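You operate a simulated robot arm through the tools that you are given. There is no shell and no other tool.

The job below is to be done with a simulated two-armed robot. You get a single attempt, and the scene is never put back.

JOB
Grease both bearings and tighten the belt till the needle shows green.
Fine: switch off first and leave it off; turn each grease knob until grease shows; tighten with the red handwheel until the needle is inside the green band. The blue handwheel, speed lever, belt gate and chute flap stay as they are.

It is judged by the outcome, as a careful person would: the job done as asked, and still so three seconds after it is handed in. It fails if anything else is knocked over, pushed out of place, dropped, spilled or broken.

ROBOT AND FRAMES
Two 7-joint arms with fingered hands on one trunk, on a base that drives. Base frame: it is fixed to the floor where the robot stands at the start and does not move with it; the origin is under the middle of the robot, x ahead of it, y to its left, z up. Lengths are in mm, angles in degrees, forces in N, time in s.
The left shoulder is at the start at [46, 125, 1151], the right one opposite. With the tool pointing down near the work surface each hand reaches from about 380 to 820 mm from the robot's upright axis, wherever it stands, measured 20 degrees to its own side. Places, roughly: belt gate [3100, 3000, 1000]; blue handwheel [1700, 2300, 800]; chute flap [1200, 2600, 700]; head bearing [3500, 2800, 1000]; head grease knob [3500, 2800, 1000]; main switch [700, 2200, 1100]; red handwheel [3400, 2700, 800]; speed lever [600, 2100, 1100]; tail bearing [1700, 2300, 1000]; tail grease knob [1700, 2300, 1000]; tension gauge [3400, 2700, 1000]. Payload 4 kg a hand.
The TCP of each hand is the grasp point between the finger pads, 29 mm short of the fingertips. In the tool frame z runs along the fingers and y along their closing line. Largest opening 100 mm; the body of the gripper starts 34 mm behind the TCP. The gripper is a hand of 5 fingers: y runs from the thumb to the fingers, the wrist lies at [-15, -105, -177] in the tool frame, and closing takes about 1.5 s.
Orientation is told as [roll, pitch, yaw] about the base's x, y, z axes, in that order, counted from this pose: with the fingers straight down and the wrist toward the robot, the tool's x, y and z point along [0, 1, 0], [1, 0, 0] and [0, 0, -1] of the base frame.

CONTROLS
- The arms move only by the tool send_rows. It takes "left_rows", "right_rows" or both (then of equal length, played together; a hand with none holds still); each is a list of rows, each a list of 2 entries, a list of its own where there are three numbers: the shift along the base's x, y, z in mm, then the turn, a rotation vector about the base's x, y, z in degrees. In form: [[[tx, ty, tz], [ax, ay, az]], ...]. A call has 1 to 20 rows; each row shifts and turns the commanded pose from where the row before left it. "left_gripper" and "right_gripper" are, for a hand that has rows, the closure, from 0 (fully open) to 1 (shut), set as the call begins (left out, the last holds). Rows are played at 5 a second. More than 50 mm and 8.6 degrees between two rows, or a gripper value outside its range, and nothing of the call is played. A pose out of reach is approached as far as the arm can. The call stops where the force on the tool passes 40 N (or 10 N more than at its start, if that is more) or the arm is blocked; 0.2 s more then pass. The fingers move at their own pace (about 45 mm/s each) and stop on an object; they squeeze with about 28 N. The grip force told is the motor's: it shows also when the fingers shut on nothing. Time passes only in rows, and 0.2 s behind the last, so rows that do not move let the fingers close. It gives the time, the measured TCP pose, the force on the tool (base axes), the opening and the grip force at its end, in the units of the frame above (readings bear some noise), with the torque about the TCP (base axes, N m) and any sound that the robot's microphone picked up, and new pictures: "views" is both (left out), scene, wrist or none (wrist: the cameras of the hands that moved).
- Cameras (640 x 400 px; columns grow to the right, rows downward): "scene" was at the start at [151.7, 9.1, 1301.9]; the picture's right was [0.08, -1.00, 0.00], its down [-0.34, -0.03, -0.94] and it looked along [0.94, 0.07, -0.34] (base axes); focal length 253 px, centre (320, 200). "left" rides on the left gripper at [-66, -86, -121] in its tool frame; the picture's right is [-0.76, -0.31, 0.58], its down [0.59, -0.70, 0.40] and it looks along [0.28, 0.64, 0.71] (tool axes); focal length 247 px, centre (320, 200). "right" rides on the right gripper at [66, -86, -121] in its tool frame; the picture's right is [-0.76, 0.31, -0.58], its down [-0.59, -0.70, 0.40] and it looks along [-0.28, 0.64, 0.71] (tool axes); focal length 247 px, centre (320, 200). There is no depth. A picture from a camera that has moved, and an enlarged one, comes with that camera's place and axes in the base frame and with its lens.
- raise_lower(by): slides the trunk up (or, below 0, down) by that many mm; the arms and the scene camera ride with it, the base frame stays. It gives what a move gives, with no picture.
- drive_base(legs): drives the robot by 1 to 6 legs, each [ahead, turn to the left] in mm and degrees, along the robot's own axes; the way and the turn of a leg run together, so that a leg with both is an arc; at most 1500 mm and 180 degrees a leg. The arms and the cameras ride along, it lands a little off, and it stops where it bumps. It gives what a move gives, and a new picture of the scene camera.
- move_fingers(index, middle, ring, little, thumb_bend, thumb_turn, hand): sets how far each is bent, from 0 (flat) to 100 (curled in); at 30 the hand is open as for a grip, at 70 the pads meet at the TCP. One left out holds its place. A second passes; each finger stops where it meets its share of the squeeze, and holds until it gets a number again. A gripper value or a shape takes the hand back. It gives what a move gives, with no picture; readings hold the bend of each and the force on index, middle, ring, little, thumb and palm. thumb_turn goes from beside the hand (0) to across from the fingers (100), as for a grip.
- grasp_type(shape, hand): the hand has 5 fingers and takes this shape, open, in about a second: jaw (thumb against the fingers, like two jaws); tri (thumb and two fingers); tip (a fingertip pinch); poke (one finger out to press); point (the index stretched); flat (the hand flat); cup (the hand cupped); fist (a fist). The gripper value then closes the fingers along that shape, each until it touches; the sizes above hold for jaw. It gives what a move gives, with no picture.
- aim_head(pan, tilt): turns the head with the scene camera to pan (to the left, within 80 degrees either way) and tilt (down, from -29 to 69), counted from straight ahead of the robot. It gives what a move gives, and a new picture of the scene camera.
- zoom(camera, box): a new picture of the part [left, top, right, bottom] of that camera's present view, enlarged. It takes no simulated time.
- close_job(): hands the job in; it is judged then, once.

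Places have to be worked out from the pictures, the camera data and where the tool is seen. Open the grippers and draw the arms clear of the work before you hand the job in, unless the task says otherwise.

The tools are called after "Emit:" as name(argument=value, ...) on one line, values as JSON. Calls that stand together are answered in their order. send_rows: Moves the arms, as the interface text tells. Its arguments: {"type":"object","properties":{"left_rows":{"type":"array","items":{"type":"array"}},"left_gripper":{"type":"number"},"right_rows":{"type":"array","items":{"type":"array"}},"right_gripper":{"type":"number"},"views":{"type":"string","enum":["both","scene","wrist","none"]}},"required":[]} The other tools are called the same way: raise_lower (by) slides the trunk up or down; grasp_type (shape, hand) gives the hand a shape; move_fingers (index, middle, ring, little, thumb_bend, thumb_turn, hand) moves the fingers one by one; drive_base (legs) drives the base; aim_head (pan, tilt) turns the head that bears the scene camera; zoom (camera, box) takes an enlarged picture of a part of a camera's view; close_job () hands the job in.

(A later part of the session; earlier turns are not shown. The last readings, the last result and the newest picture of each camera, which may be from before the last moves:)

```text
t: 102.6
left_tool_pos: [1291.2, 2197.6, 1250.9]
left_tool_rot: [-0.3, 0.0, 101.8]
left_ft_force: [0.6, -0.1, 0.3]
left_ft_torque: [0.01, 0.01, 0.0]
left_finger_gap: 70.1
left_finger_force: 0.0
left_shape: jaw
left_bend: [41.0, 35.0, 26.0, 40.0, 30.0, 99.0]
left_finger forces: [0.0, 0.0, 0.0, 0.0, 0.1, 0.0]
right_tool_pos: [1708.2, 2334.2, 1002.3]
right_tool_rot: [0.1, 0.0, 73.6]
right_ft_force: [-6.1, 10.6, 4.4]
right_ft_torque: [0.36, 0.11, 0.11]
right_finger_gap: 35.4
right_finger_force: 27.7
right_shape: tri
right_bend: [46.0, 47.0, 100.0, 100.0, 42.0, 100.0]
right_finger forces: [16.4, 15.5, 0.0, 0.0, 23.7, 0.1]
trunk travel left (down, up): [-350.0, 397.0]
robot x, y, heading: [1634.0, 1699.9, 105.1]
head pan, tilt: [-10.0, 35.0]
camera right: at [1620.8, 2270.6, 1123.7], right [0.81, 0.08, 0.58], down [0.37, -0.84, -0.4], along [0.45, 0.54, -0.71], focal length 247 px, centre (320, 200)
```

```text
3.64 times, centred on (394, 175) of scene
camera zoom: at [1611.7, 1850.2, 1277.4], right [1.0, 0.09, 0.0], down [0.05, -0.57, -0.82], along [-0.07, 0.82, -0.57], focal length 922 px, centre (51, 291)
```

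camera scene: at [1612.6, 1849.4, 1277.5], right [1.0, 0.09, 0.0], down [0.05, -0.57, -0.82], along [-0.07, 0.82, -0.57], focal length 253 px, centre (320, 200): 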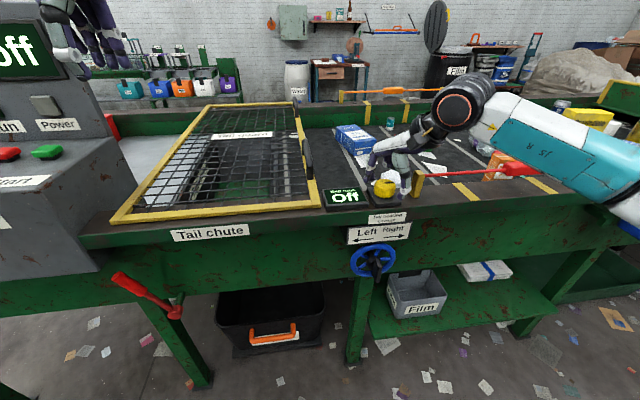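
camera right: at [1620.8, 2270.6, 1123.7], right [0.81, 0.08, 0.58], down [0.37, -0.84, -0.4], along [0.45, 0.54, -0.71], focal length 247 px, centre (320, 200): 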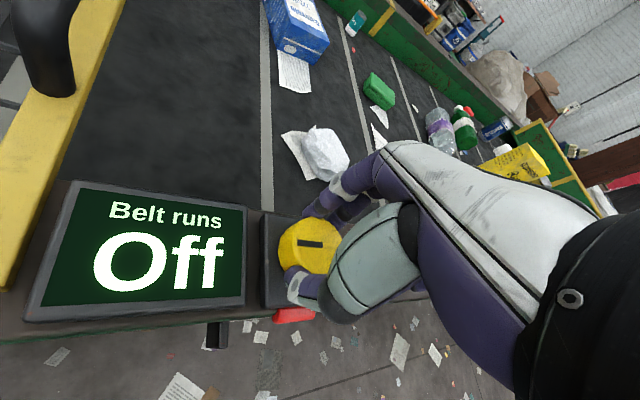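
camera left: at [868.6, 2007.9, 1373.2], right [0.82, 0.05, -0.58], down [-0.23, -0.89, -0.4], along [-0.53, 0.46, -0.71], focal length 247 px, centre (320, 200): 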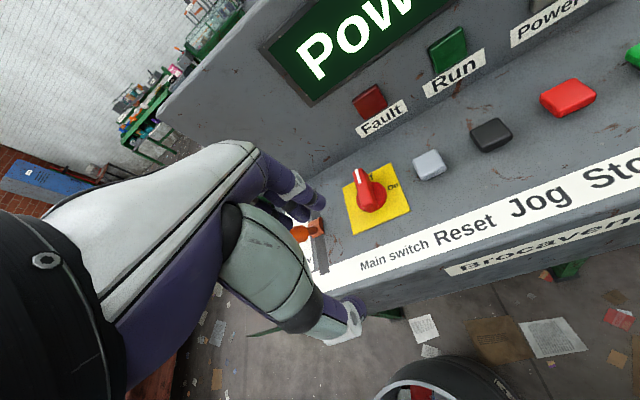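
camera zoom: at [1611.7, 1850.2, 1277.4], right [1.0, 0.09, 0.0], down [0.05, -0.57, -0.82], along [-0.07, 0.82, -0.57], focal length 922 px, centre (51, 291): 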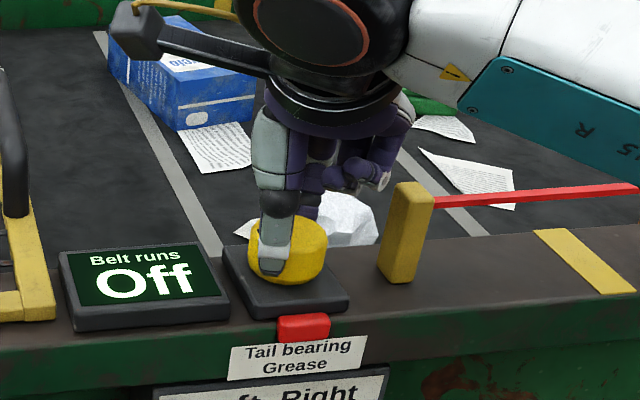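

Something red has appeared on the edge just above the "Tail bearing Grease" label. I'll zoom in to confirm that it is grease.

Emit:
zoom(camera="scene", box=[370, 180, 434, 230])

Emit:
zoom(camera="right", box=[200, 200, 360, 340])

```text
8.00 times, centred on (402, 205) of scene
camera zoom: at [1611.7, 1850.2, 1277.4], right [1.0, 0.09, 0.0], down [0.05, -0.57, -0.82], along [-0.07, 0.82, -0.57], focal length 2027 px, centre (-336, 160)
```

zoom: 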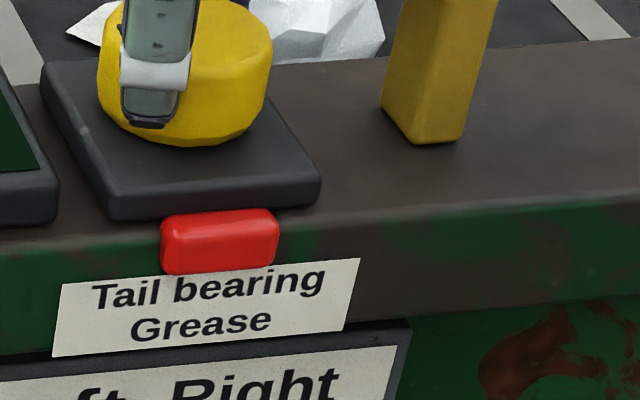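

```text
2.86 times, centred on (280, 270) of right
camera zoom: at [1620.8, 2270.6, 1123.7], right [0.81, 0.08, 0.58], down [0.37, -0.84, -0.4], along [0.45, 0.54, -0.71], focal length 706 px, centre (434, 0)
```

zoom: 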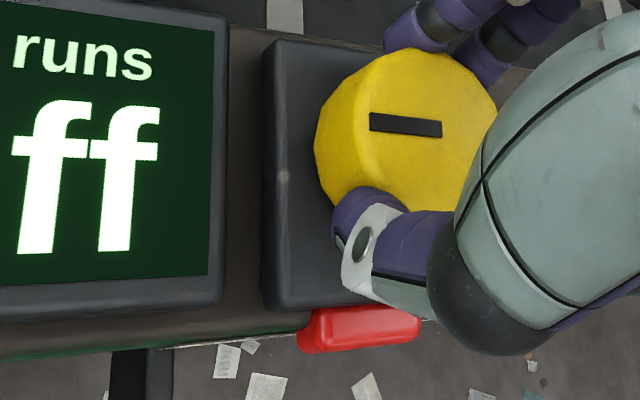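

A red bead of grease is now showing just above the label, so the tail bearing is greased. I'll release the knob and lift straight up, well clear.

Emit:
send_rows(right_rows=[[[0, 0, 0], [0, 0, 0]], [[0, 0, 0], [0, 0, 0]], [[0, 0, 10], [0, 0, 0]], [[0, 0, 15], [0, 0, 0]], [[0, 0, 20], [0, 0, 0]], [[0, 0, 30], [0, 0, 7]], [[0, 0, 35], [0, 0, 7]], [[0, 0, 35], [0, 0, 7]], [[0, 0, 35], [0, 0, 7]], [[0, 0, 30], [0, 0, 3]], [[0, -30, 20], [0, 0, 0]], [[0, -40, 0], [0, 0, 0]], [[0, -40, 0], [0, 0, 0]], [[0, 0, 0], [0, 0, 0]]], right_gripper=0.45)

Emit:
zoom(camera="scene", box=[300, 140, 460, 240])

```text
t: 105.6
left_tool_pos: [1293.1, 2197.2, 1252.0]
left_tool_rot: [-0.3, 0.0, 101.9]
left_ft_force: [-0.5, 0.4, 1.0]
left_ft_torque: [-0.03, -0.02, -0.02]
left_finger_gap: 69.9
left_finger_force: 0.0
left_shape: jaw
left_bend: [41.0, 35.0, 26.0, 40.0, 30.0, 99.0]
left_finger forces: [0.1, 0.1, 0.0, 0.1, 0.0, 0.1]
right_tool_pos: [1710.5, 2223.1, 1231.8]
right_tool_rot: [-0.1, 0.1, 104.7]
right_ft_force: [-0.8, 0.3, 0.3]
right_ft_torque: [-0.02, 0.02, -0.02]
right_finger_gap: 54.7
right_finger_force: 0.0
right_shape: tri
right_bend: [39.0, 41.0, 99.0, 99.0, 30.0, 100.0]
right_finger forces: [0.0, 0.0, 0.0, 0.0, 0.0, 0.0]
trunk travel left (down, up): [-350.0, 397.0]
robot x, y, heading: [1634.9, 1705.0, 105.2]
head pan, tilt: [-10.0, 35.0]
camera scene: at [1612.4, 1849.8, 1277.4], right [1.0, 0.09, 0.0], down [0.05, -0.57, -0.82], along [-0.07, 0.82, -0.57], focal length 253 px, centre (320, 200)
camera right: at [1667.3, 2124.4, 1351.3], right [0.66, 0.49, 0.58], down [0.75, -0.53, -0.4], along [0.11, 0.69, -0.71], focal length 247 px, centre (320, 200)
```

scene: 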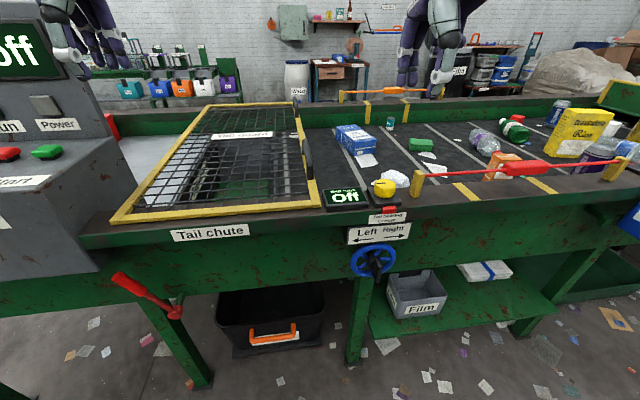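
right: 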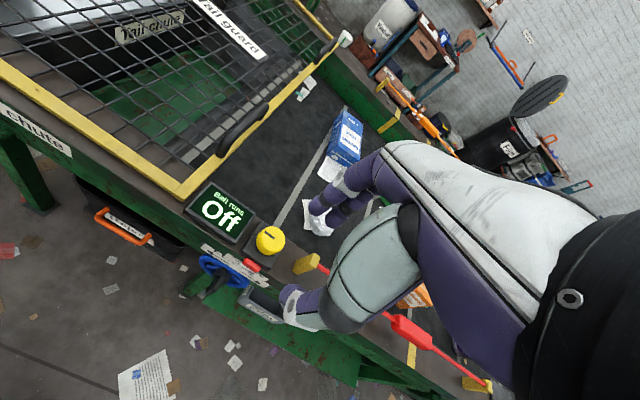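

```text
4.00 times, centred on (380, 190) of scene
camera zoom: at [1612.4, 1849.8, 1277.4], right [1.0, 0.09, 0.0], down [0.05, -0.57, -0.82], along [-0.07, 0.82, -0.57], focal length 1014 px, centre (80, 240)
```

zoom: 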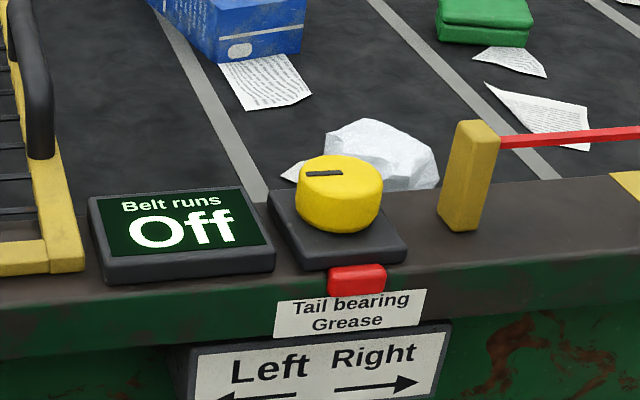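

Tail bearing done: the knob has turned and the bead shows, with everything around it undisturbed. Now I'll drive along the line to the head end, keeping well outside the blue bin hung on the front.

Emit:
aim_head(pan=0, tilt=20)

Emit:
drive_base(legs=[[0, -99], [870, 0]])

```text
t: 106.3
left_tool_pos: [1293.3, 2195.9, 1250.9]
left_tool_rot: [-0.4, -0.1, 101.7]
left_ft_force: [0.4, 0.0, -0.2]
left_ft_torque: [-0.02, 0.01, 0.0]
left_finger_gap: 70.0
left_finger_force: 0.1
left_shape: jaw
left_bend: [41.0, 35.0, 26.0, 40.0, 30.0, 99.0]
left_finger forces: [0.0, 0.0, 0.0, 0.0, 0.0, 0.0]
right_tool_pos: [1708.8, 2223.0, 1231.2]
right_tool_rot: [0.0, 0.0, 104.7]
right_ft_force: [-1.4, -0.2, 0.4]
right_ft_torque: [0.02, 0.0, -0.01]
right_finger_gap: 54.9
right_finger_force: 0.1
right_shape: tri
right_bend: [39.0, 41.0, 99.0, 99.0, 30.0, 100.0]
right_finger forces: [0.1, 0.0, 0.0, 0.1, 0.0, 0.0]
trunk travel left (down, up): [-350.0, 397.0]
robot x, y, heading: [1634.1, 1702.1, 105.0]
head pan, tilt: [0.0, 20.0]
camera scene: at [1596.1, 1851.7, 1301.3], right [0.97, 0.26, 0.0], down [0.09, -0.33, -0.94], along [-0.24, 0.91, -0.34], focal length 253 px, centre (320, 200)
```

scene: 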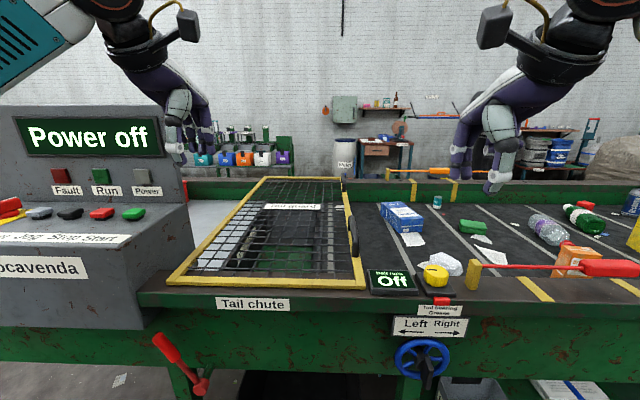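

```text
t: 115.2
left_tool_pos: [3042.0, 2038.5, 1251.5]
left_tool_rot: [-0.4, 0.0, 1.9]
left_ft_force: [-1.0, -0.4, -0.9]
left_ft_torque: [-0.02, 0.02, 0.01]
left_finger_gap: 70.1
left_finger_force: 0.0
left_shape: jaw
left_bend: [41.0, 35.0, 26.0, 40.0, 30.0, 99.0]
left_finger forces: [0.0, 0.1, 0.0, 0.0, 0.0, 0.0]
right_tool_pos: [2997.6, 1622.8, 1229.8]
right_tool_rot: [-0.1, 0.1, 4.8]
right_ft_force: [0.3, 0.0, -0.3]
right_ft_torque: [0.02, 0.02, 0.0]
right_finger_gap: 55.1
right_finger_force: 0.1
right_shape: tri
right_bend: [39.0, 41.0, 99.0, 99.0, 30.0, 100.0]
right_finger forces: [0.0, 0.0, 0.0, 0.0, 0.1, 0.1]
trunk travel left (down, up): [-350.0, 397.0]
robot x, y, heading: [2498.2, 1787.4, 5.1]
head pan, tilt: [0.0, 20.0]
camera scene: at [2650.3, 1802.1, 1301.3], right [0.09, -1.0, 0.0], down [-0.34, -0.03, -0.94], along [0.94, 0.08, -0.34], focal length 253 px, centre (320, 200)
```

scene: 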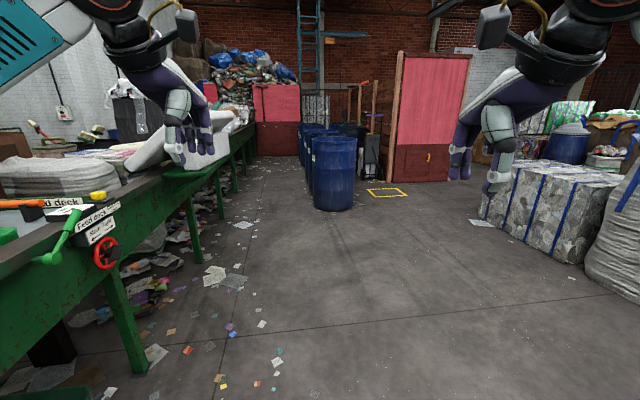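

The head end is in view: red handwheel near [3396, 2663, 800] and yellow knob near [3479, 2722, 990]. The floor ahead is clear, so I'll drive to stand in front of it, about 525 mm from the edge.

Emit:
drive_base(legs=[[0, 14], [930, 0], [0, 84]])

Emit:
aim_head(pan=-10, tilt=35)

```text
t: 124.8
left_tool_pos: [3058.7, 2607.1, 1251.4]
left_tool_rot: [-0.3, -0.1, 100.9]
left_ft_force: [0.3, 0.5, 0.6]
left_ft_torque: [-0.01, 0.0, -0.03]
left_finger_gap: 69.7
left_finger_force: 0.1
left_shape: jaw
left_bend: [41.0, 35.0, 26.0, 40.0, 30.0, 99.0]
left_finger forces: [0.0, 0.0, 0.0, 0.0, 0.1, 0.1]
right_tool_pos: [3476.4, 2629.0, 1230.8]
right_tool_rot: [0.0, 0.0, 103.7]
right_ft_force: [-0.8, -0.2, 0.0]
right_ft_torque: [0.03, -0.02, 0.01]
right_finger_gap: 54.8
right_finger_force: 0.1
right_shape: tri
right_bend: [39.0, 41.0, 99.0, 99.0, 30.0, 100.0]
right_finger forces: [0.1, 0.1, 0.1, 0.0, 0.0, 0.1]
trunk travel left (down, up): [-350.0, 397.0]
robot x, y, heading: [3395.5, 2113.2, 104.1]
head pan, tilt: [0.0, 20.0]
camera scene: at [3357.1, 2257.4, 1301.3], right [0.97, 0.24, 0.0], down [0.08, -0.33, -0.94], along [-0.23, 0.91, -0.34], focal length 253 px, centre (320, 200)
```

scene: 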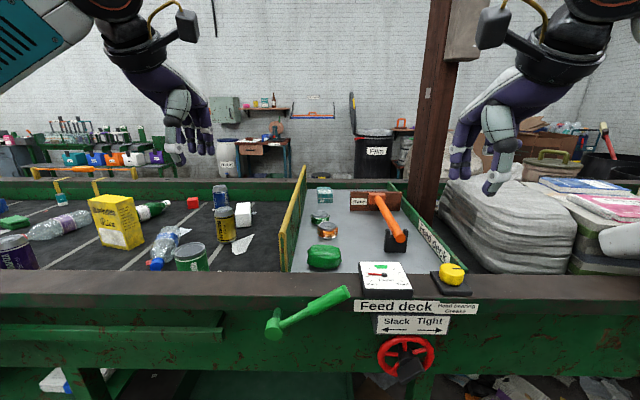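

```text
t: 125.5
left_tool_pos: [3059.1, 2606.8, 1252.5]
left_tool_rot: [-0.3, -0.2, 100.9]
left_ft_force: [0.7, -0.2, 0.4]
left_ft_torque: [0.01, 0.0, -0.03]
left_finger_gap: 69.7
left_finger_force: 0.1
left_shape: jaw
left_bend: [41.0, 35.0, 26.0, 40.0, 30.0, 99.0]
left_finger forces: [0.0, 0.0, 0.1, 0.0, 0.0, 0.1]
right_tool_pos: [3476.5, 2626.6, 1230.4]
right_tool_rot: [0.0, 0.1, 103.6]
right_ft_force: [0.5, -0.5, 0.3]
right_ft_torque: [0.01, -0.01, -0.03]
right_finger_gap: 54.9
right_finger_force: 0.1
right_shape: tri
right_bend: [39.0, 41.0, 99.0, 99.0, 30.0, 100.0]
right_finger forces: [0.0, 0.0, 0.0, 0.0, 0.0, 0.1]
trunk travel left (down, up): [-350.0, 397.0]
robot x, y, heading: [3391.5, 2108.0, 104.2]
head pan, tilt: [-10.0, 35.0]
camera scene: at [3373.5, 2254.9, 1277.6], right [1.0, 0.07, 0.0], down [0.04, -0.57, -0.82], along [-0.06, 0.82, -0.57], focal length 253 px, centre (320, 200)
```

scene: 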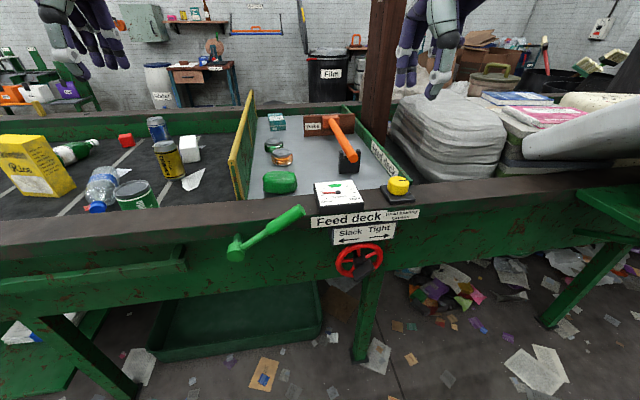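

Emit:
zoom(camera="scene", box=[300, 160, 428, 240])

Emit:
zoom(camera="scene", box=[210, 180, 420, 300])

Emit:
zoom(camera="right", box=[0, 0, 640, 400])

```text
5.00 times, centred on (364, 200) of scene
camera zoom: at [3373.5, 2254.9, 1277.6], right [1.0, 0.07, 0.0], down [0.04, -0.57, -0.82], along [-0.06, 0.82, -0.57], focal length 1267 px, centre (100, 200)
```

zoom: 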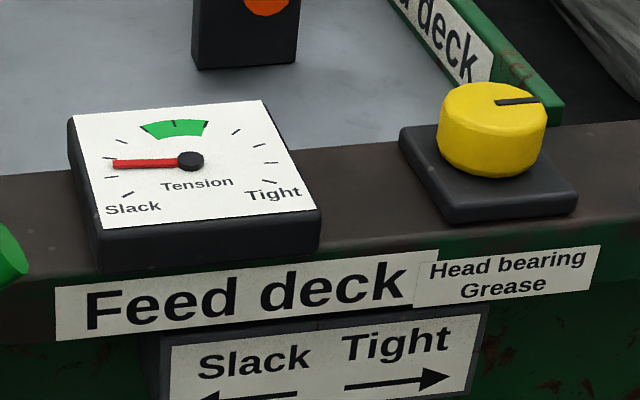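

```text
3.05 times, centred on (315, 240) of scene
camera zoom: at [3373.5, 2254.9, 1277.6], right [1.0, 0.07, 0.0], down [0.04, -0.57, -0.82], along [-0.06, 0.82, -0.57], focal length 772 px, centre (335, 78)
```

zoom: 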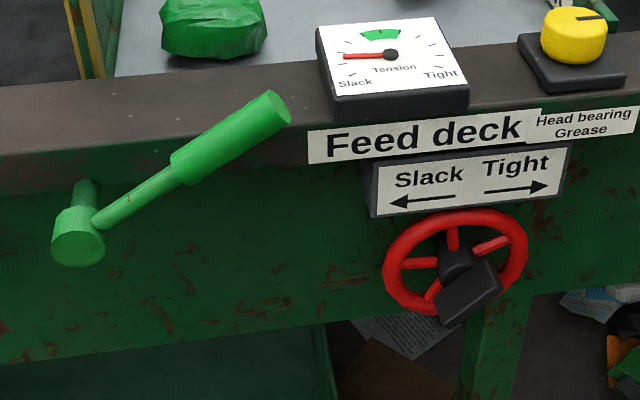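

```text
1.00 times, centred on (320, 200) of right (not enlarged: the box is as wide or as high as the picture)
camera zoom: at [3432.4, 2528.7, 1351.5], right [0.66, 0.48, 0.58], down [0.74, -0.54, -0.4], along [0.12, 0.69, -0.71], focal length 247 px, centre (320, 200)
```

zoom: 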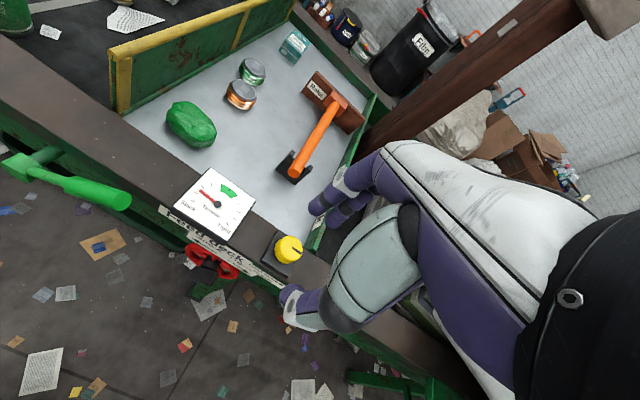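

The tension gauge shows the needle at Slack, with the green band near the top. The head grease knob is the same kind as the tail one, near [3513, 2754, 980]. I'll zoom in with the wrist camera for obstacles around it.

Emit:
zoom(camera="right", box=[220, 130, 412, 280])

Emit:
zoom(camera="scene", box=[350, 130, 446, 220])

```text
2.67 times, centred on (316, 205) of right
camera zoom: at [3432.4, 2528.7, 1351.5], right [0.66, 0.48, 0.58], down [0.74, -0.54, -0.4], along [0.12, 0.69, -0.71], focal length 659 px, centre (331, 187)
```

zoom: 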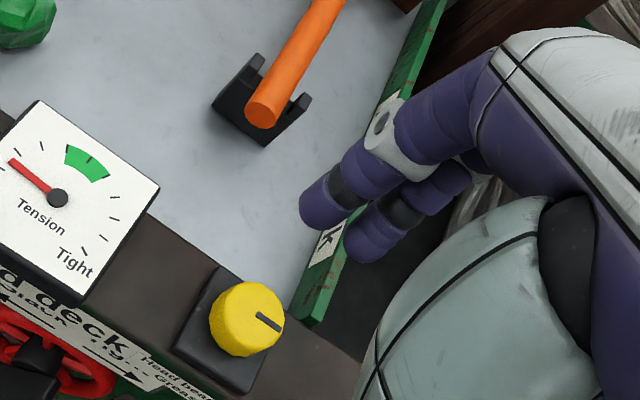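

```text
4.44 times, centred on (398, 175) of scene
camera zoom: at [3373.5, 2254.9, 1277.6], right [1.0, 0.07, 0.0], down [0.04, -0.57, -0.82], along [-0.06, 0.82, -0.57], focal length 1126 px, centre (-27, 311)
```

zoom: 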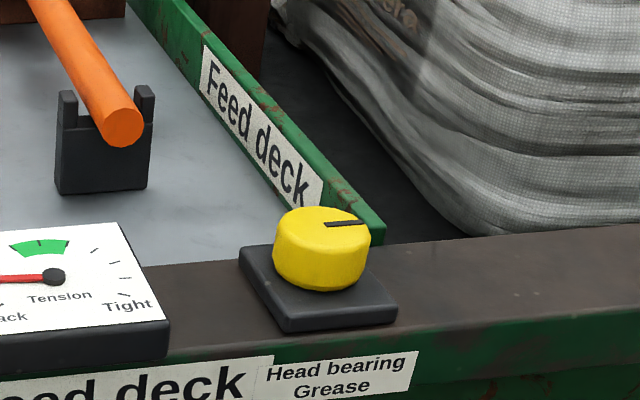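

Around this knob everything (deck wall end at about z 967, the gauge 66 mm to the left) is lower or farther away than at the tail, so longer strokes are possible. I'll bring the right hand above the knob, rotated for a clockwise stroke.

Emit:
send_rows(right_rows=[[[9, 32, 0], [0, 0, 5]], [[9, 32, -10], [0, 0, 6]], [[9, 32, -20], [0, 0, 6]], [[9, 31, -30], [0, 0, 6]], [[0, 0, -20], [0, 0, 5]], [[0, 0, 0], [0, 0, 0]]], right_gripper=0.25)

Emit:
zoom(camera="right", box=[160, 140, 416, 300])

Emit:
zoom(camera="scene", box=[300, 100, 460, 220])

```text
t: 126.9
left_tool_pos: [3058.1, 2606.9, 1251.0]
left_tool_rot: [-0.3, 0.0, 100.9]
left_ft_force: [0.1, -0.3, -0.6]
left_ft_torque: [-0.01, 0.01, 0.02]
left_finger_gap: 70.2
left_finger_force: 0.0
left_shape: jaw
left_bend: [41.0, 35.0, 26.0, 40.0, 30.0, 99.0]
left_finger forces: [0.0, 0.1, 0.0, 0.0, 0.1, 0.1]
right_tool_pos: [3514.0, 2757.8, 1160.7]
right_tool_rot: [-0.1, 0.0, 129.2]
right_ft_force: [0.4, -0.3, 0.0]
right_ft_torque: [0.03, 0.01, -0.01]
right_finger_gap: 74.8
right_finger_force: 0.0
right_shape: tri
right_bend: [39.0, 34.0, 99.0, 99.0, 30.0, 99.0]
right_finger forces: [0.0, 0.0, 0.0, 0.0, 0.1, 0.1]
right hand out of reach, approached as far as the arm can: row 5
trunk travel left (down, up): [-350.0, 397.0]
robot x, y, heading: [3392.2, 2111.5, 104.1]
head pan, tilt: [-10.0, 35.0]
camera scene: at [3373.7, 2255.2, 1277.4], right [1.0, 0.07, 0.0], down [0.04, -0.57, -0.82], along [-0.06, 0.82, -0.57], focal length 253 px, centre (320, 200)
camera right: at [3516.4, 2649.1, 1281.3], right [0.39, 0.72, 0.58], down [0.9, -0.17, -0.4], along [-0.19, 0.68, -0.71], focal length 247 px, centre (320, 200)
```

scene: 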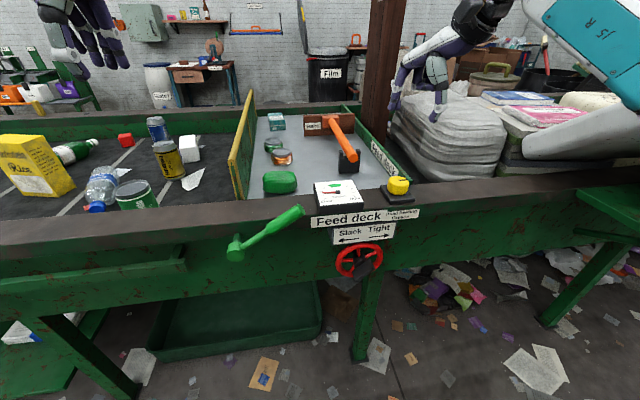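
right: 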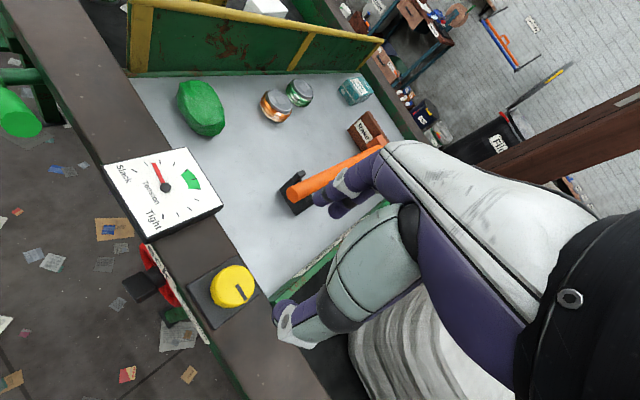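

```text
2.50 times, centred on (288, 220) of right
camera zoom: at [3516.4, 2649.1, 1281.3], right [0.39, 0.72, 0.58], down [0.9, -0.17, -0.4], along [-0.19, 0.68, -0.71], focal length 617 px, centre (400, 150)
```

zoom: 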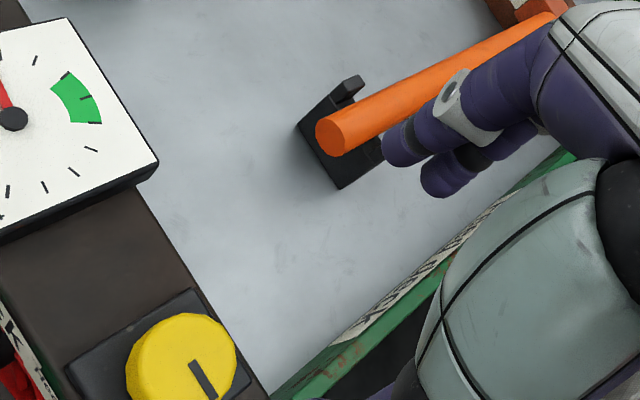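

```text
3.33 times, centred on (380, 160) of scene
camera zoom: at [3373.7, 2255.2, 1277.4], right [1.0, 0.07, 0.0], down [0.04, -0.57, -0.82], along [-0.06, 0.82, -0.57], focal length 845 px, centre (120, 333)
```

zoom: 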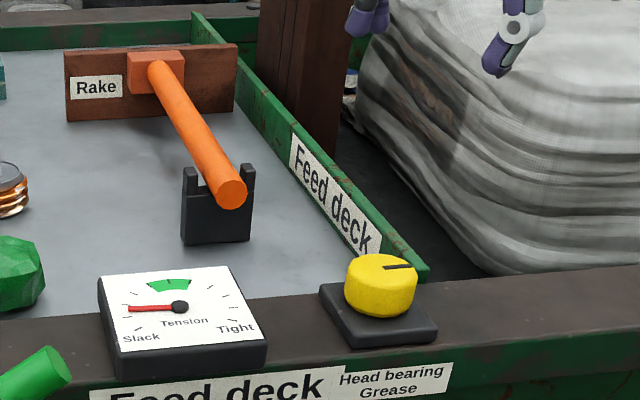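

The yaw limit here is 129. The knob's centre is about 4 mm left and 4 mm nearer than the TCP, and the rake handle end is 130 mm away behind the fingers. I'll shift and lower to just above the knob.

Emit:
send_rows(right_rows=[[[-2, -2, -20], [0, 0, -4]], [[-2, -2, -30], [0, 0, 0]], [[0, 0, -30], [0, 0, 0]], [[0, 0, -28], [0, 0, 0]], [[0, 0, 0], [0, 0, 0]]])

Emit:
zoom(camera="right", box=[160, 140, 416, 300])

Emit:
zoom(camera="scene", box=[300, 100, 460, 220])

```text
t: 128.1
left_tool_pos: [3059.0, 2605.7, 1251.9]
left_tool_rot: [-0.3, -0.1, 100.9]
left_ft_force: [-0.8, 0.0, -0.3]
left_ft_torque: [-0.05, 0.0, -0.01]
left_finger_gap: 70.0
left_finger_force: 0.0
left_shape: jaw
left_bend: [41.0, 35.0, 26.0, 40.0, 30.0, 99.0]
left_finger forces: [0.0, 0.0, 0.1, 0.0, 0.0, 0.0]
right_tool_pos: [3508.3, 2748.9, 1052.9]
right_tool_rot: [0.1, 0.0, 127.6]
right_ft_force: [-0.2, 0.7, 0.1]
right_ft_torque: [-0.02, -0.02, -0.03]
right_finger_gap: 74.6
right_finger_force: 0.1
right_shape: tri
right_bend: [39.0, 34.0, 99.0, 99.0, 30.0, 99.0]
right_finger forces: [0.0, 0.1, 0.0, 0.1, 0.0, 0.0]
trunk travel left (down, up): [-350.0, 397.0]
robot x, y, heading: [3391.1, 2109.3, 104.2]
head pan, tilt: [-10.0, 35.0]
camera scene: at [3373.5, 2254.8, 1277.5], right [1.0, 0.07, 0.0], down [0.04, -0.57, -0.82], along [-0.06, 0.82, -0.57], focal length 253 px, centre (320, 200)
camera right: at [3508.4, 2642.1, 1173.6], right [0.41, 0.71, 0.58], down [0.9, -0.2, -0.4], along [-0.17, 0.68, -0.71], focal length 247 px, centre (320, 200)
```

scene: 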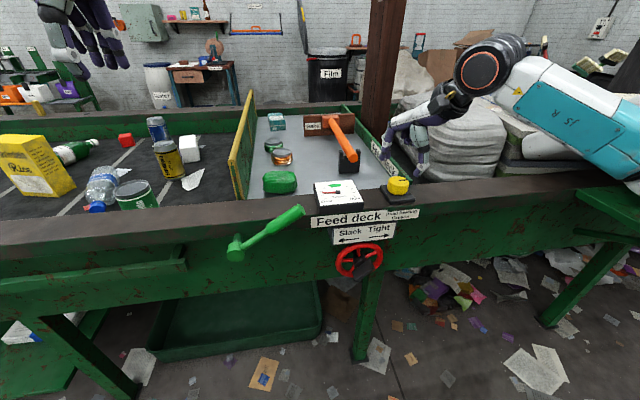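
right: 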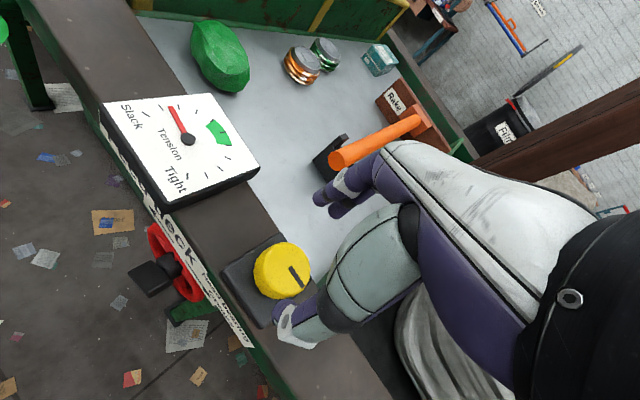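

```text
2.50 times, centred on (288, 220) of right
camera zoom: at [3508.4, 2642.1, 1173.6], right [0.41, 0.71, 0.58], down [0.9, -0.2, -0.4], along [-0.17, 0.68, -0.71], focal length 617 px, centre (400, 150)
```

zoom: 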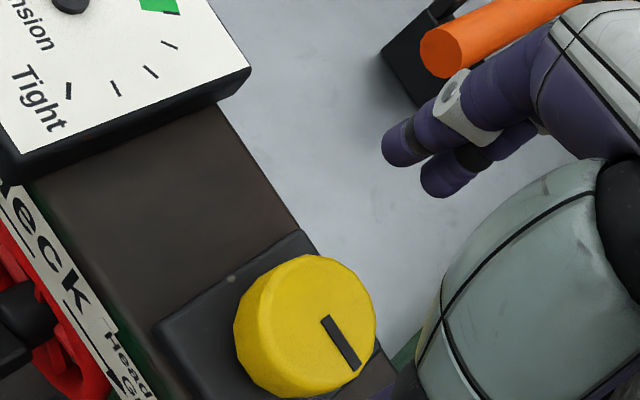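

```text
3.33 times, centred on (380, 160) of scene
camera zoom: at [3373.5, 2254.8, 1277.5], right [1.0, 0.07, 0.0], down [0.04, -0.57, -0.82], along [-0.06, 0.82, -0.57], focal length 845 px, centre (120, 333)
```

zoom: 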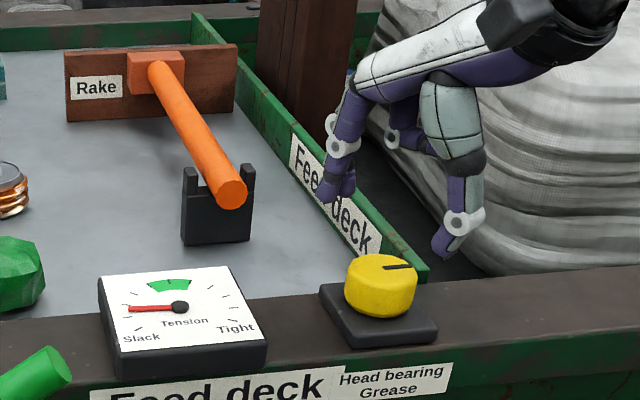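

Compared with the tail approach, the knob sits nearly the same in the wrist view. A nudge of about +2 mm in x and −1.5 mm in y centres it; then I'll lower to grip height.

Emit:
send_rows(right_rows=[[[2, -1.5, -10], [0, 0, 0]], [[0, 0, -10], [0, 0, 0]], [[0, 0, -10], [0, 0, 0]], [[0, 0, -10], [0, 0, 0]], [[0, 0, -9], [0, 0, 0]], [[0, 0, 0], [0, 0, 0]]], views="wrist")

Emit:
zoom(camera="scene", box=[300, 120, 460, 230])

```text
t: 129.5
left_tool_pos: [3059.1, 2607.1, 1252.6]
left_tool_rot: [-0.3, -0.1, 100.9]
left_ft_force: [0.9, -0.6, -0.2]
left_ft_torque: [0.01, 0.01, -0.02]
left_finger_gap: 70.1
left_finger_force: 0.0
left_shape: jaw
left_bend: [41.0, 35.0, 26.0, 40.0, 30.0, 99.0]
left_finger forces: [0.0, 0.0, 0.0, 0.0, 0.0, 0.0]
right_tool_pos: [3511.6, 2748.4, 1003.7]
right_tool_rot: [0.0, 0.0, 127.7]
right_ft_force: [0.9, -0.9, -0.1]
right_ft_torque: [0.01, -0.01, 0.0]
right_finger_gap: 75.0
right_finger_force: 0.1
right_shape: tri
right_bend: [39.0, 34.0, 99.0, 99.0, 30.0, 99.0]
right_finger forces: [0.0, 0.0, 0.0, 0.1, 0.0, 0.1]
trunk travel left (down, up): [-350.0, 397.0]
robot x, y, heading: [3391.3, 2115.2, 103.8]
head pan, tilt: [-10.0, 35.0]
camera right: at [3511.1, 2641.2, 1124.0], right [0.41, 0.71, 0.58], down [0.9, -0.2, -0.4], along [-0.17, 0.68, -0.71], focal length 247 px, centre (320, 200)
```

right: 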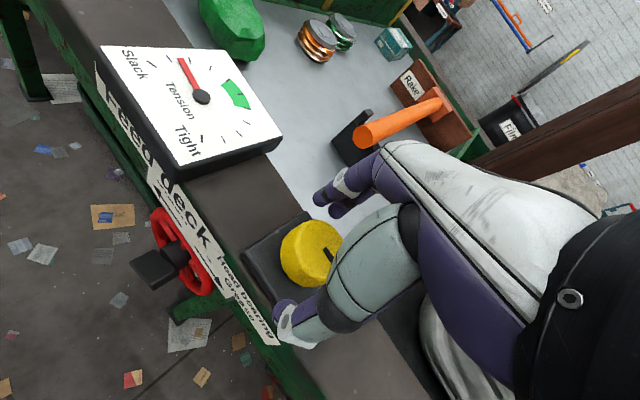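

```text
3.64 times, centred on (380, 175) of scene
camera zoom: at [3373.6, 2254.9, 1277.5], right [1.0, 0.07, 0.0], down [0.04, -0.57, -0.82], along [-0.06, 0.82, -0.57], focal length 922 px, centre (102, 291)
```

zoom: 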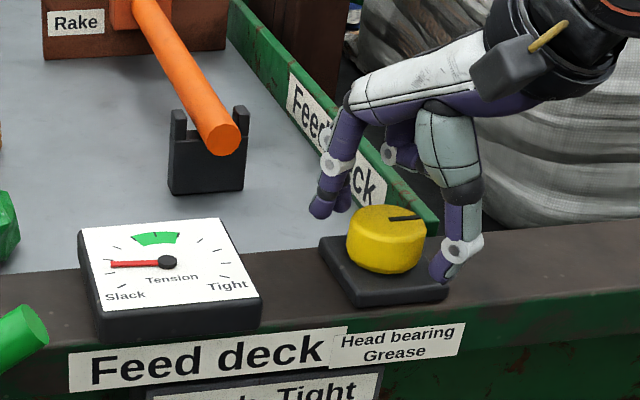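

Same picture as at the tail: thumb and fingers straddle the knob. I'll close and start a clockwise stroke.

Emit:
send_rows(right_rows=[[[0, 0, 0], [0, 0, 0]], [[0, 0, 0], [0, 0, 0]], [[0, 0, 0], [0, 0, 0]], [[0, 0, 0], [0, 0, 0]], [[0, 0, 0], [0, 0, 0]], [[0, 0, 0], [0, 0, 0]], [[0, 0, 0], [0, 0, -5]], [[0, 0, 0], [0, 0, -6]], [[0, 0, 0], [0, 0, -7]], [[0, 0, 0], [0, 0, -7]], [[0, 0, 0], [0, 0, -7]], [[0, 0, 0], [0, 0, 0]]], right_gripper=1.0, views="wrist")

Emit:
zoom(camera="scene", box=[300, 120, 460, 230])

```text
t: 132.1
left_tool_pos: [3058.4, 2607.8, 1250.0]
left_tool_rot: [-0.2, 0.0, 100.9]
left_ft_force: [0.0, -0.5, -0.2]
left_ft_torque: [0.0, -0.02, 0.01]
left_finger_gap: 70.0
left_finger_force: 0.0
left_shape: jaw
left_bend: [41.0, 35.0, 26.0, 40.0, 30.0, 99.0]
left_finger forces: [0.0, 0.0, 0.1, 0.1, 0.0, 0.1]
right_tool_pos: [3511.3, 2749.3, 1003.0]
right_tool_rot: [0.0, 0.1, 95.6]
right_ft_force: [-6.9, 7.3, 0.2]
right_ft_torque: [0.27, 0.17, 0.11]
right_finger_gap: 34.5
right_finger_force: 28.1
right_shape: tri
right_bend: [47.0, 45.0, 100.0, 100.0, 44.0, 100.0]
right_finger forces: [15.4, 15.6, 0.0, 0.1, 23.0, 0.0]
trunk travel left (down, up): [-350.0, 397.0]
robot x, y, heading: [3392.5, 2112.6, 104.1]
head pan, tilt: [-10.0, 35.0]
camera right: at [3452.5, 2657.9, 1124.1], right [0.72, 0.38, 0.58], down [0.66, -0.64, -0.4], along [0.22, 0.67, -0.71], focal length 247 px, centre (320, 200)
```

right: 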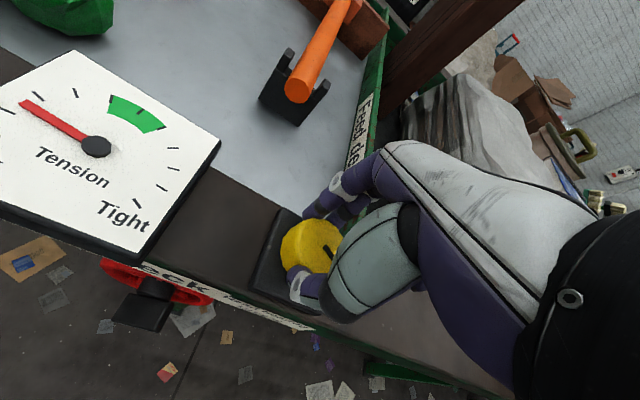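

```text
3.64 times, centred on (380, 175) of scene
camera zoom: at [3372.6, 2255.8, 1277.4], right [1.0, 0.07, 0.0], down [0.04, -0.57, -0.82], along [-0.06, 0.82, -0.57], focal length 922 px, centre (102, 291)
```

zoom: 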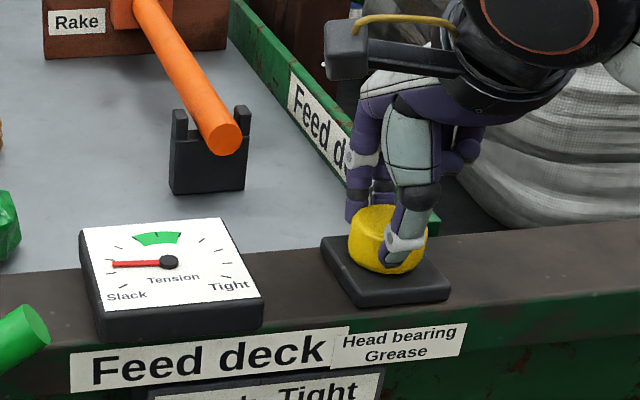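

The knob follows (32° so far) and everything is clear. Continuing clockwise by another 42°.

Emit:
send_rows(right_rows=[[[0, 0, 0], [0, 0, -7]], [[0, 0, 0], [0, 0, -7]], [[0, 0, 0], [0, 0, -7]], [[0, 0, 0], [0, 0, -7]], [[0, 0, 0], [0, 0, -7]], [[0, 0, 0], [0, 0, -7]], [[0, 0, 0], [0, 0, 0]]], views="wrist")

Emit:
zoom(camera="scene", box=[300, 120, 460, 230])

```text
t: 133.7
left_tool_pos: [3058.6, 2608.4, 1251.4]
left_tool_rot: [-0.3, -0.1, 101.0]
left_ft_force: [0.0, -0.6, 1.1]
left_ft_torque: [0.03, 0.02, 0.01]
left_finger_gap: 70.0
left_finger_force: 0.0
left_shape: jaw
left_bend: [41.0, 35.0, 26.0, 40.0, 30.0, 99.0]
left_finger forces: [0.1, 0.0, 0.1, 0.1, 0.0, 0.0]
right_tool_pos: [3511.1, 2751.6, 1003.1]
right_tool_rot: [0.0, 0.1, 53.6]
right_ft_force: [-5.6, 16.1, 4.0]
right_ft_torque: [0.45, -0.02, 0.12]
right_finger_gap: 34.5
right_finger_force: 27.8
right_shape: tri
right_bend: [45.0, 45.0, 100.0, 100.0, 46.0, 98.0]
right_finger forces: [18.0, 14.2, 0.0, 0.0, 23.4, 0.0]
trunk travel left (down, up): [-350.0, 397.0]
robot x, y, heading: [3394.9, 2108.8, 104.0]
head pan, tilt: [-10.0, 35.0]
camera right: at [3405.8, 2720.9, 1124.1], right [0.79, -0.2, 0.58], down [0.06, -0.92, -0.4], along [0.61, 0.35, -0.71], focal length 247 px, centre (320, 200)
```

right: 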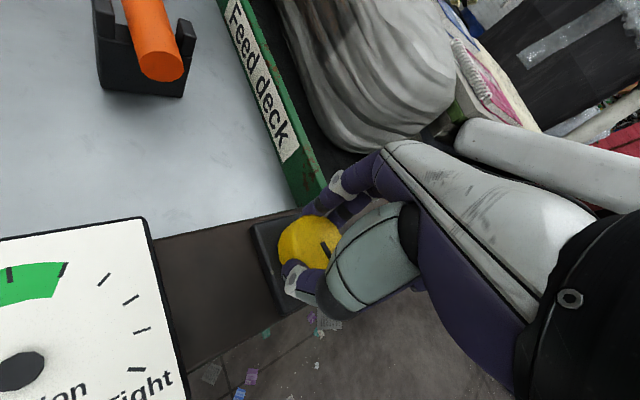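

```text
3.64 times, centred on (380, 175) of scene
camera zoom: at [3372.6, 2256.6, 1277.3], right [1.0, 0.07, 0.0], down [0.04, -0.57, -0.82], along [-0.06, 0.82, -0.58], focal length 922 px, centre (102, 291)
```

zoom: 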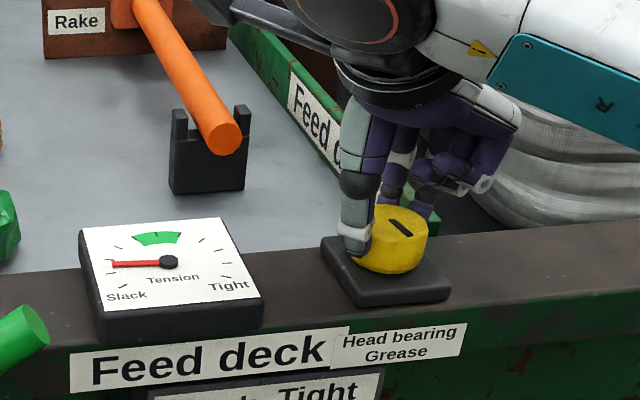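

About 74° done. I'll release, lift, swing back and descend for the second stroke.

Emit:
send_rows(right_rows=[[[0, 0, 0], [0, 0, 0]], [[0, 0, 0], [0, 0, 0]], [[0, 0, 10], [0, 0, 0]], [[0, 0, 15], [0, 0, 0]], [[0, 0, 20], [0, 0, 0]], [[0, 0, 0], [0, 0, 7.3]], [[0, 0, 0], [0, 0, 7.3]], [[0, 0, 0], [0, 0, 7.3]], [[0, 0, 0], [0, 0, 7.3]], [[0, 0, 0], [0, 0, 7.3]], [[0, 0, 0], [0, 0, 7.3]], [[0, 0, 0], [0, 0, 7.3]], [[0, 0, 0], [0, 0, 7.3]], [[0, 0, 0], [0, 0, 7.3]], [[0, 0, 0], [0, 0, 7.3]], [[0, 0, -12], [0, 0, 0]], [[0, 0, -12], [0, 0, 0]], [[0, 0, -12], [0, 0, 0]], [[0, 0, -9], [0, 0, 0]], [[0, 0, 0], [0, 0, 0]]], right_gripper=0.4, views="wrist")

Emit:
send_rows(right_rows=[[[0, 0, 0], [0, 0, 0]], [[0, 0, 0], [0, 0, 0]], [[0, 0, 0], [0, 0, 0]], [[0, 0, 0], [0, 0, 0]], [[0, 0, 0], [0, 0, 0]], [[0, 0, 0], [0, 0, 0]], [[0, 0, 0], [0, 0, -6]], [[0, 0, 0], [0, 0, -7]], [[0, 0, 0], [0, 0, -7]], [[0, 0, 0], [0, 0, -7]], [[0, 0, 0], [0, 0, -7]], [[0, 0, 0], [0, 0, -7]], [[0, 0, 0], [0, 0, 0]]], right_gripper=1.0, views="wrist")

Emit:
zoom(camera="scene", box=[300, 120, 460, 230])

```text
t: 137.9
left_tool_pos: [3058.4, 2607.8, 1252.1]
left_tool_rot: [-0.3, -0.1, 100.9]
left_ft_force: [0.4, 1.0, 0.1]
left_ft_torque: [0.03, 0.02, 0.01]
left_finger_gap: 70.1
left_finger_force: 0.1
left_shape: jaw
left_bend: [41.0, 35.0, 26.0, 40.0, 30.0, 99.0]
left_finger forces: [0.0, 0.0, 0.1, 0.0, 0.0, 0.0]
right_tool_pos: [3510.8, 2749.1, 1004.3]
right_tool_rot: [0.0, 0.0, 126.7]
right_ft_force: [0.3, 0.0, -0.6]
right_ft_torque: [-0.05, 0.0, -0.01]
right_finger_gap: 59.9
right_finger_force: 0.1
right_shape: tri
right_bend: [39.0, 39.0, 99.0, 100.0, 30.0, 100.0]
right_finger forces: [0.0, 0.0, 0.0, 0.0, 0.1, 0.0]
trunk travel left (down, up): [-350.0, 397.0]
robot x, y, heading: [3390.5, 2115.0, 103.9]
head pan, tilt: [-10.0, 35.0]
camera right: at [3508.6, 2641.2, 1124.3], right [0.42, 0.7, 0.58], down [0.89, -0.21, -0.4], along [-0.16, 0.68, -0.71], focal length 247 px, centre (320, 200)
```

right: 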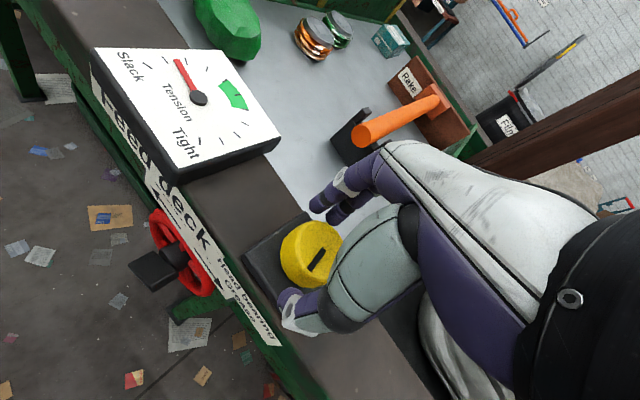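

```text
t: 140.7
left_tool_pos: [3057.9, 2608.5, 1251.7]
left_tool_rot: [-0.2, 0.1, 100.9]
left_ft_force: [0.3, 0.7, -0.3]
left_ft_torque: [0.01, 0.02, -0.04]
left_finger_gap: 70.0
left_finger_force: 0.1
left_shape: jaw
left_bend: [41.0, 35.0, 26.0, 40.0, 30.0, 99.0]
left_finger forces: [0.0, 0.0, 0.1, 0.1, 0.0, 0.0]
right_tool_pos: [3509.4, 2751.2, 1003.4]
right_tool_rot: [0.0, 0.1, 85.6]
right_ft_force: [-8.3, 9.4, 1.8]
right_ft_torque: [0.31, 0.15, 0.08]
right_finger_gap: 34.6
right_finger_force: 27.7
right_shape: tri
right_bend: [47.0, 46.0, 100.0, 100.0, 44.0, 100.0]
right_finger forces: [16.5, 16.2, 0.0, 0.1, 23.3, 0.0]
trunk travel left (down, up): [-350.0, 397.0]
robot x, y, heading: [3392.2, 2109.7, 104.0]
head pan, tilt: [-10.0, 35.0]
camera right: at [3436.9, 2670.0, 1124.4], right [0.78, 0.25, 0.58], down [0.53, -0.75, -0.4], along [0.33, 0.62, -0.71], focal length 247 px, centre (320, 200)
```

right: 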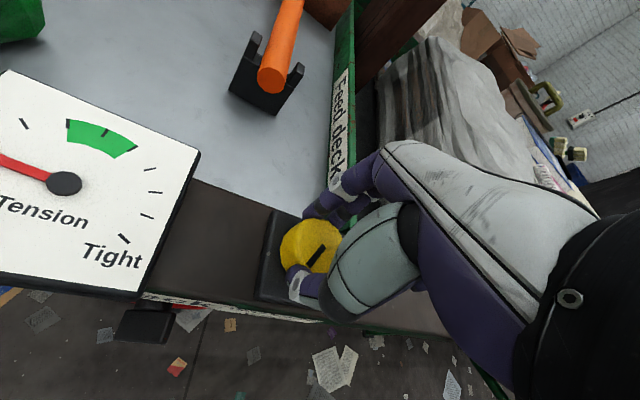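

```text
3.64 times, centred on (380, 175) of scene
camera zoom: at [3372.5, 2256.0, 1277.4], right [1.0, 0.07, 0.0], down [0.04, -0.57, -0.82], along [-0.06, 0.82, -0.57], focal length 922 px, centre (102, 291)
```

zoom: 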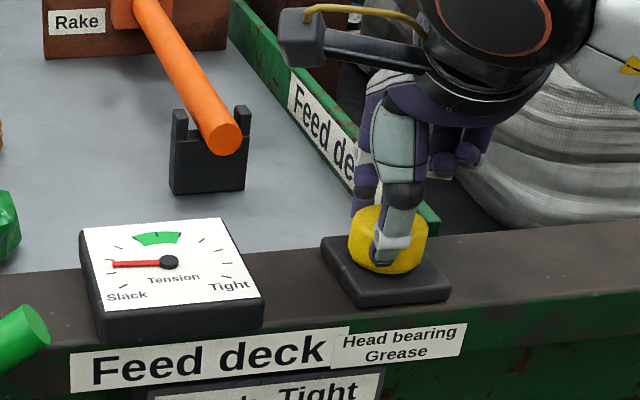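

About 115° in total. I'll continue this stroke by another 35° to reach about 150°.

Emit:
send_rows(right_rows=[[[0, 0, 0], [0, 0, -7]], [[0, 0, 0], [0, 0, -7]], [[0, 0, 0], [0, 0, -7]], [[0, 0, 0], [0, 0, -7]], [[0, 0, 0], [0, 0, -7]], [[0, 0, 0], [0, 0, 0]]], views="wrist")

Emit:
zoom(camera="scene", box=[300, 120, 460, 230])

```text
t: 142.1
left_tool_pos: [3059.2, 2609.0, 1249.9]
left_tool_rot: [-0.3, 0.0, 100.9]
left_ft_force: [0.1, 0.6, 1.0]
left_ft_torque: [0.01, 0.0, 0.01]
left_finger_gap: 70.0
left_finger_force: 0.0
left_shape: jaw
left_bend: [41.0, 35.0, 26.0, 40.0, 30.0, 99.0]
left_finger forces: [0.0, 0.0, 0.0, 0.1, 0.0, 0.1]
right_tool_pos: [3510.5, 2751.6, 1004.1]
right_tool_rot: [0.0, 0.0, 50.5]
right_ft_force: [-3.5, 17.6, 4.6]
right_ft_torque: [0.55, -0.13, 0.13]
right_finger_gap: 34.4
right_finger_force: 28.6
right_shape: tri
right_bend: [45.0, 45.0, 100.0, 100.0, 46.0, 98.0]
right_finger forces: [18.6, 15.7, 0.0, 0.0, 23.2, 0.0]
trunk travel left (down, up): [-350.0, 397.0]
robot x, y, heading: [3393.8, 2109.4, 104.1]
head pan, tilt: [-10.0, 35.0]
camera right: at [3404.2, 2726.8, 1124.3], right [0.78, -0.24, 0.58], down [0.01, -0.92, -0.4], along [0.63, 0.32, -0.71], focal length 247 px, centre (320, 200)
```

right: 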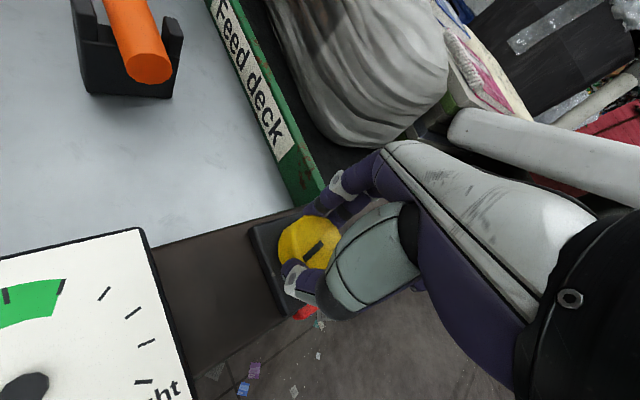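

```text
3.64 times, centred on (380, 175) of scene
camera zoom: at [3372.8, 2256.8, 1277.3], right [1.0, 0.07, 0.0], down [0.04, -0.57, -0.82], along [-0.06, 0.82, -0.58], focal length 922 px, centre (102, 291)
```

zoom: 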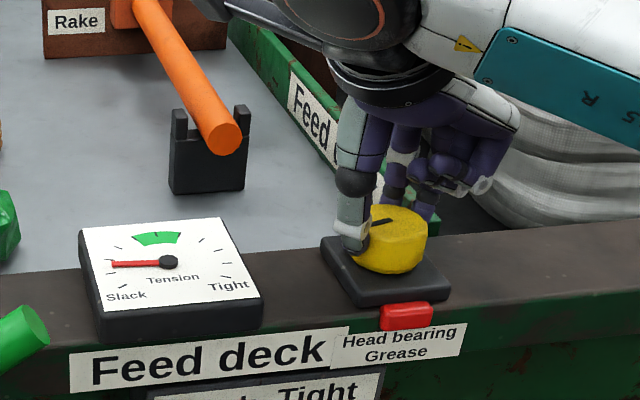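

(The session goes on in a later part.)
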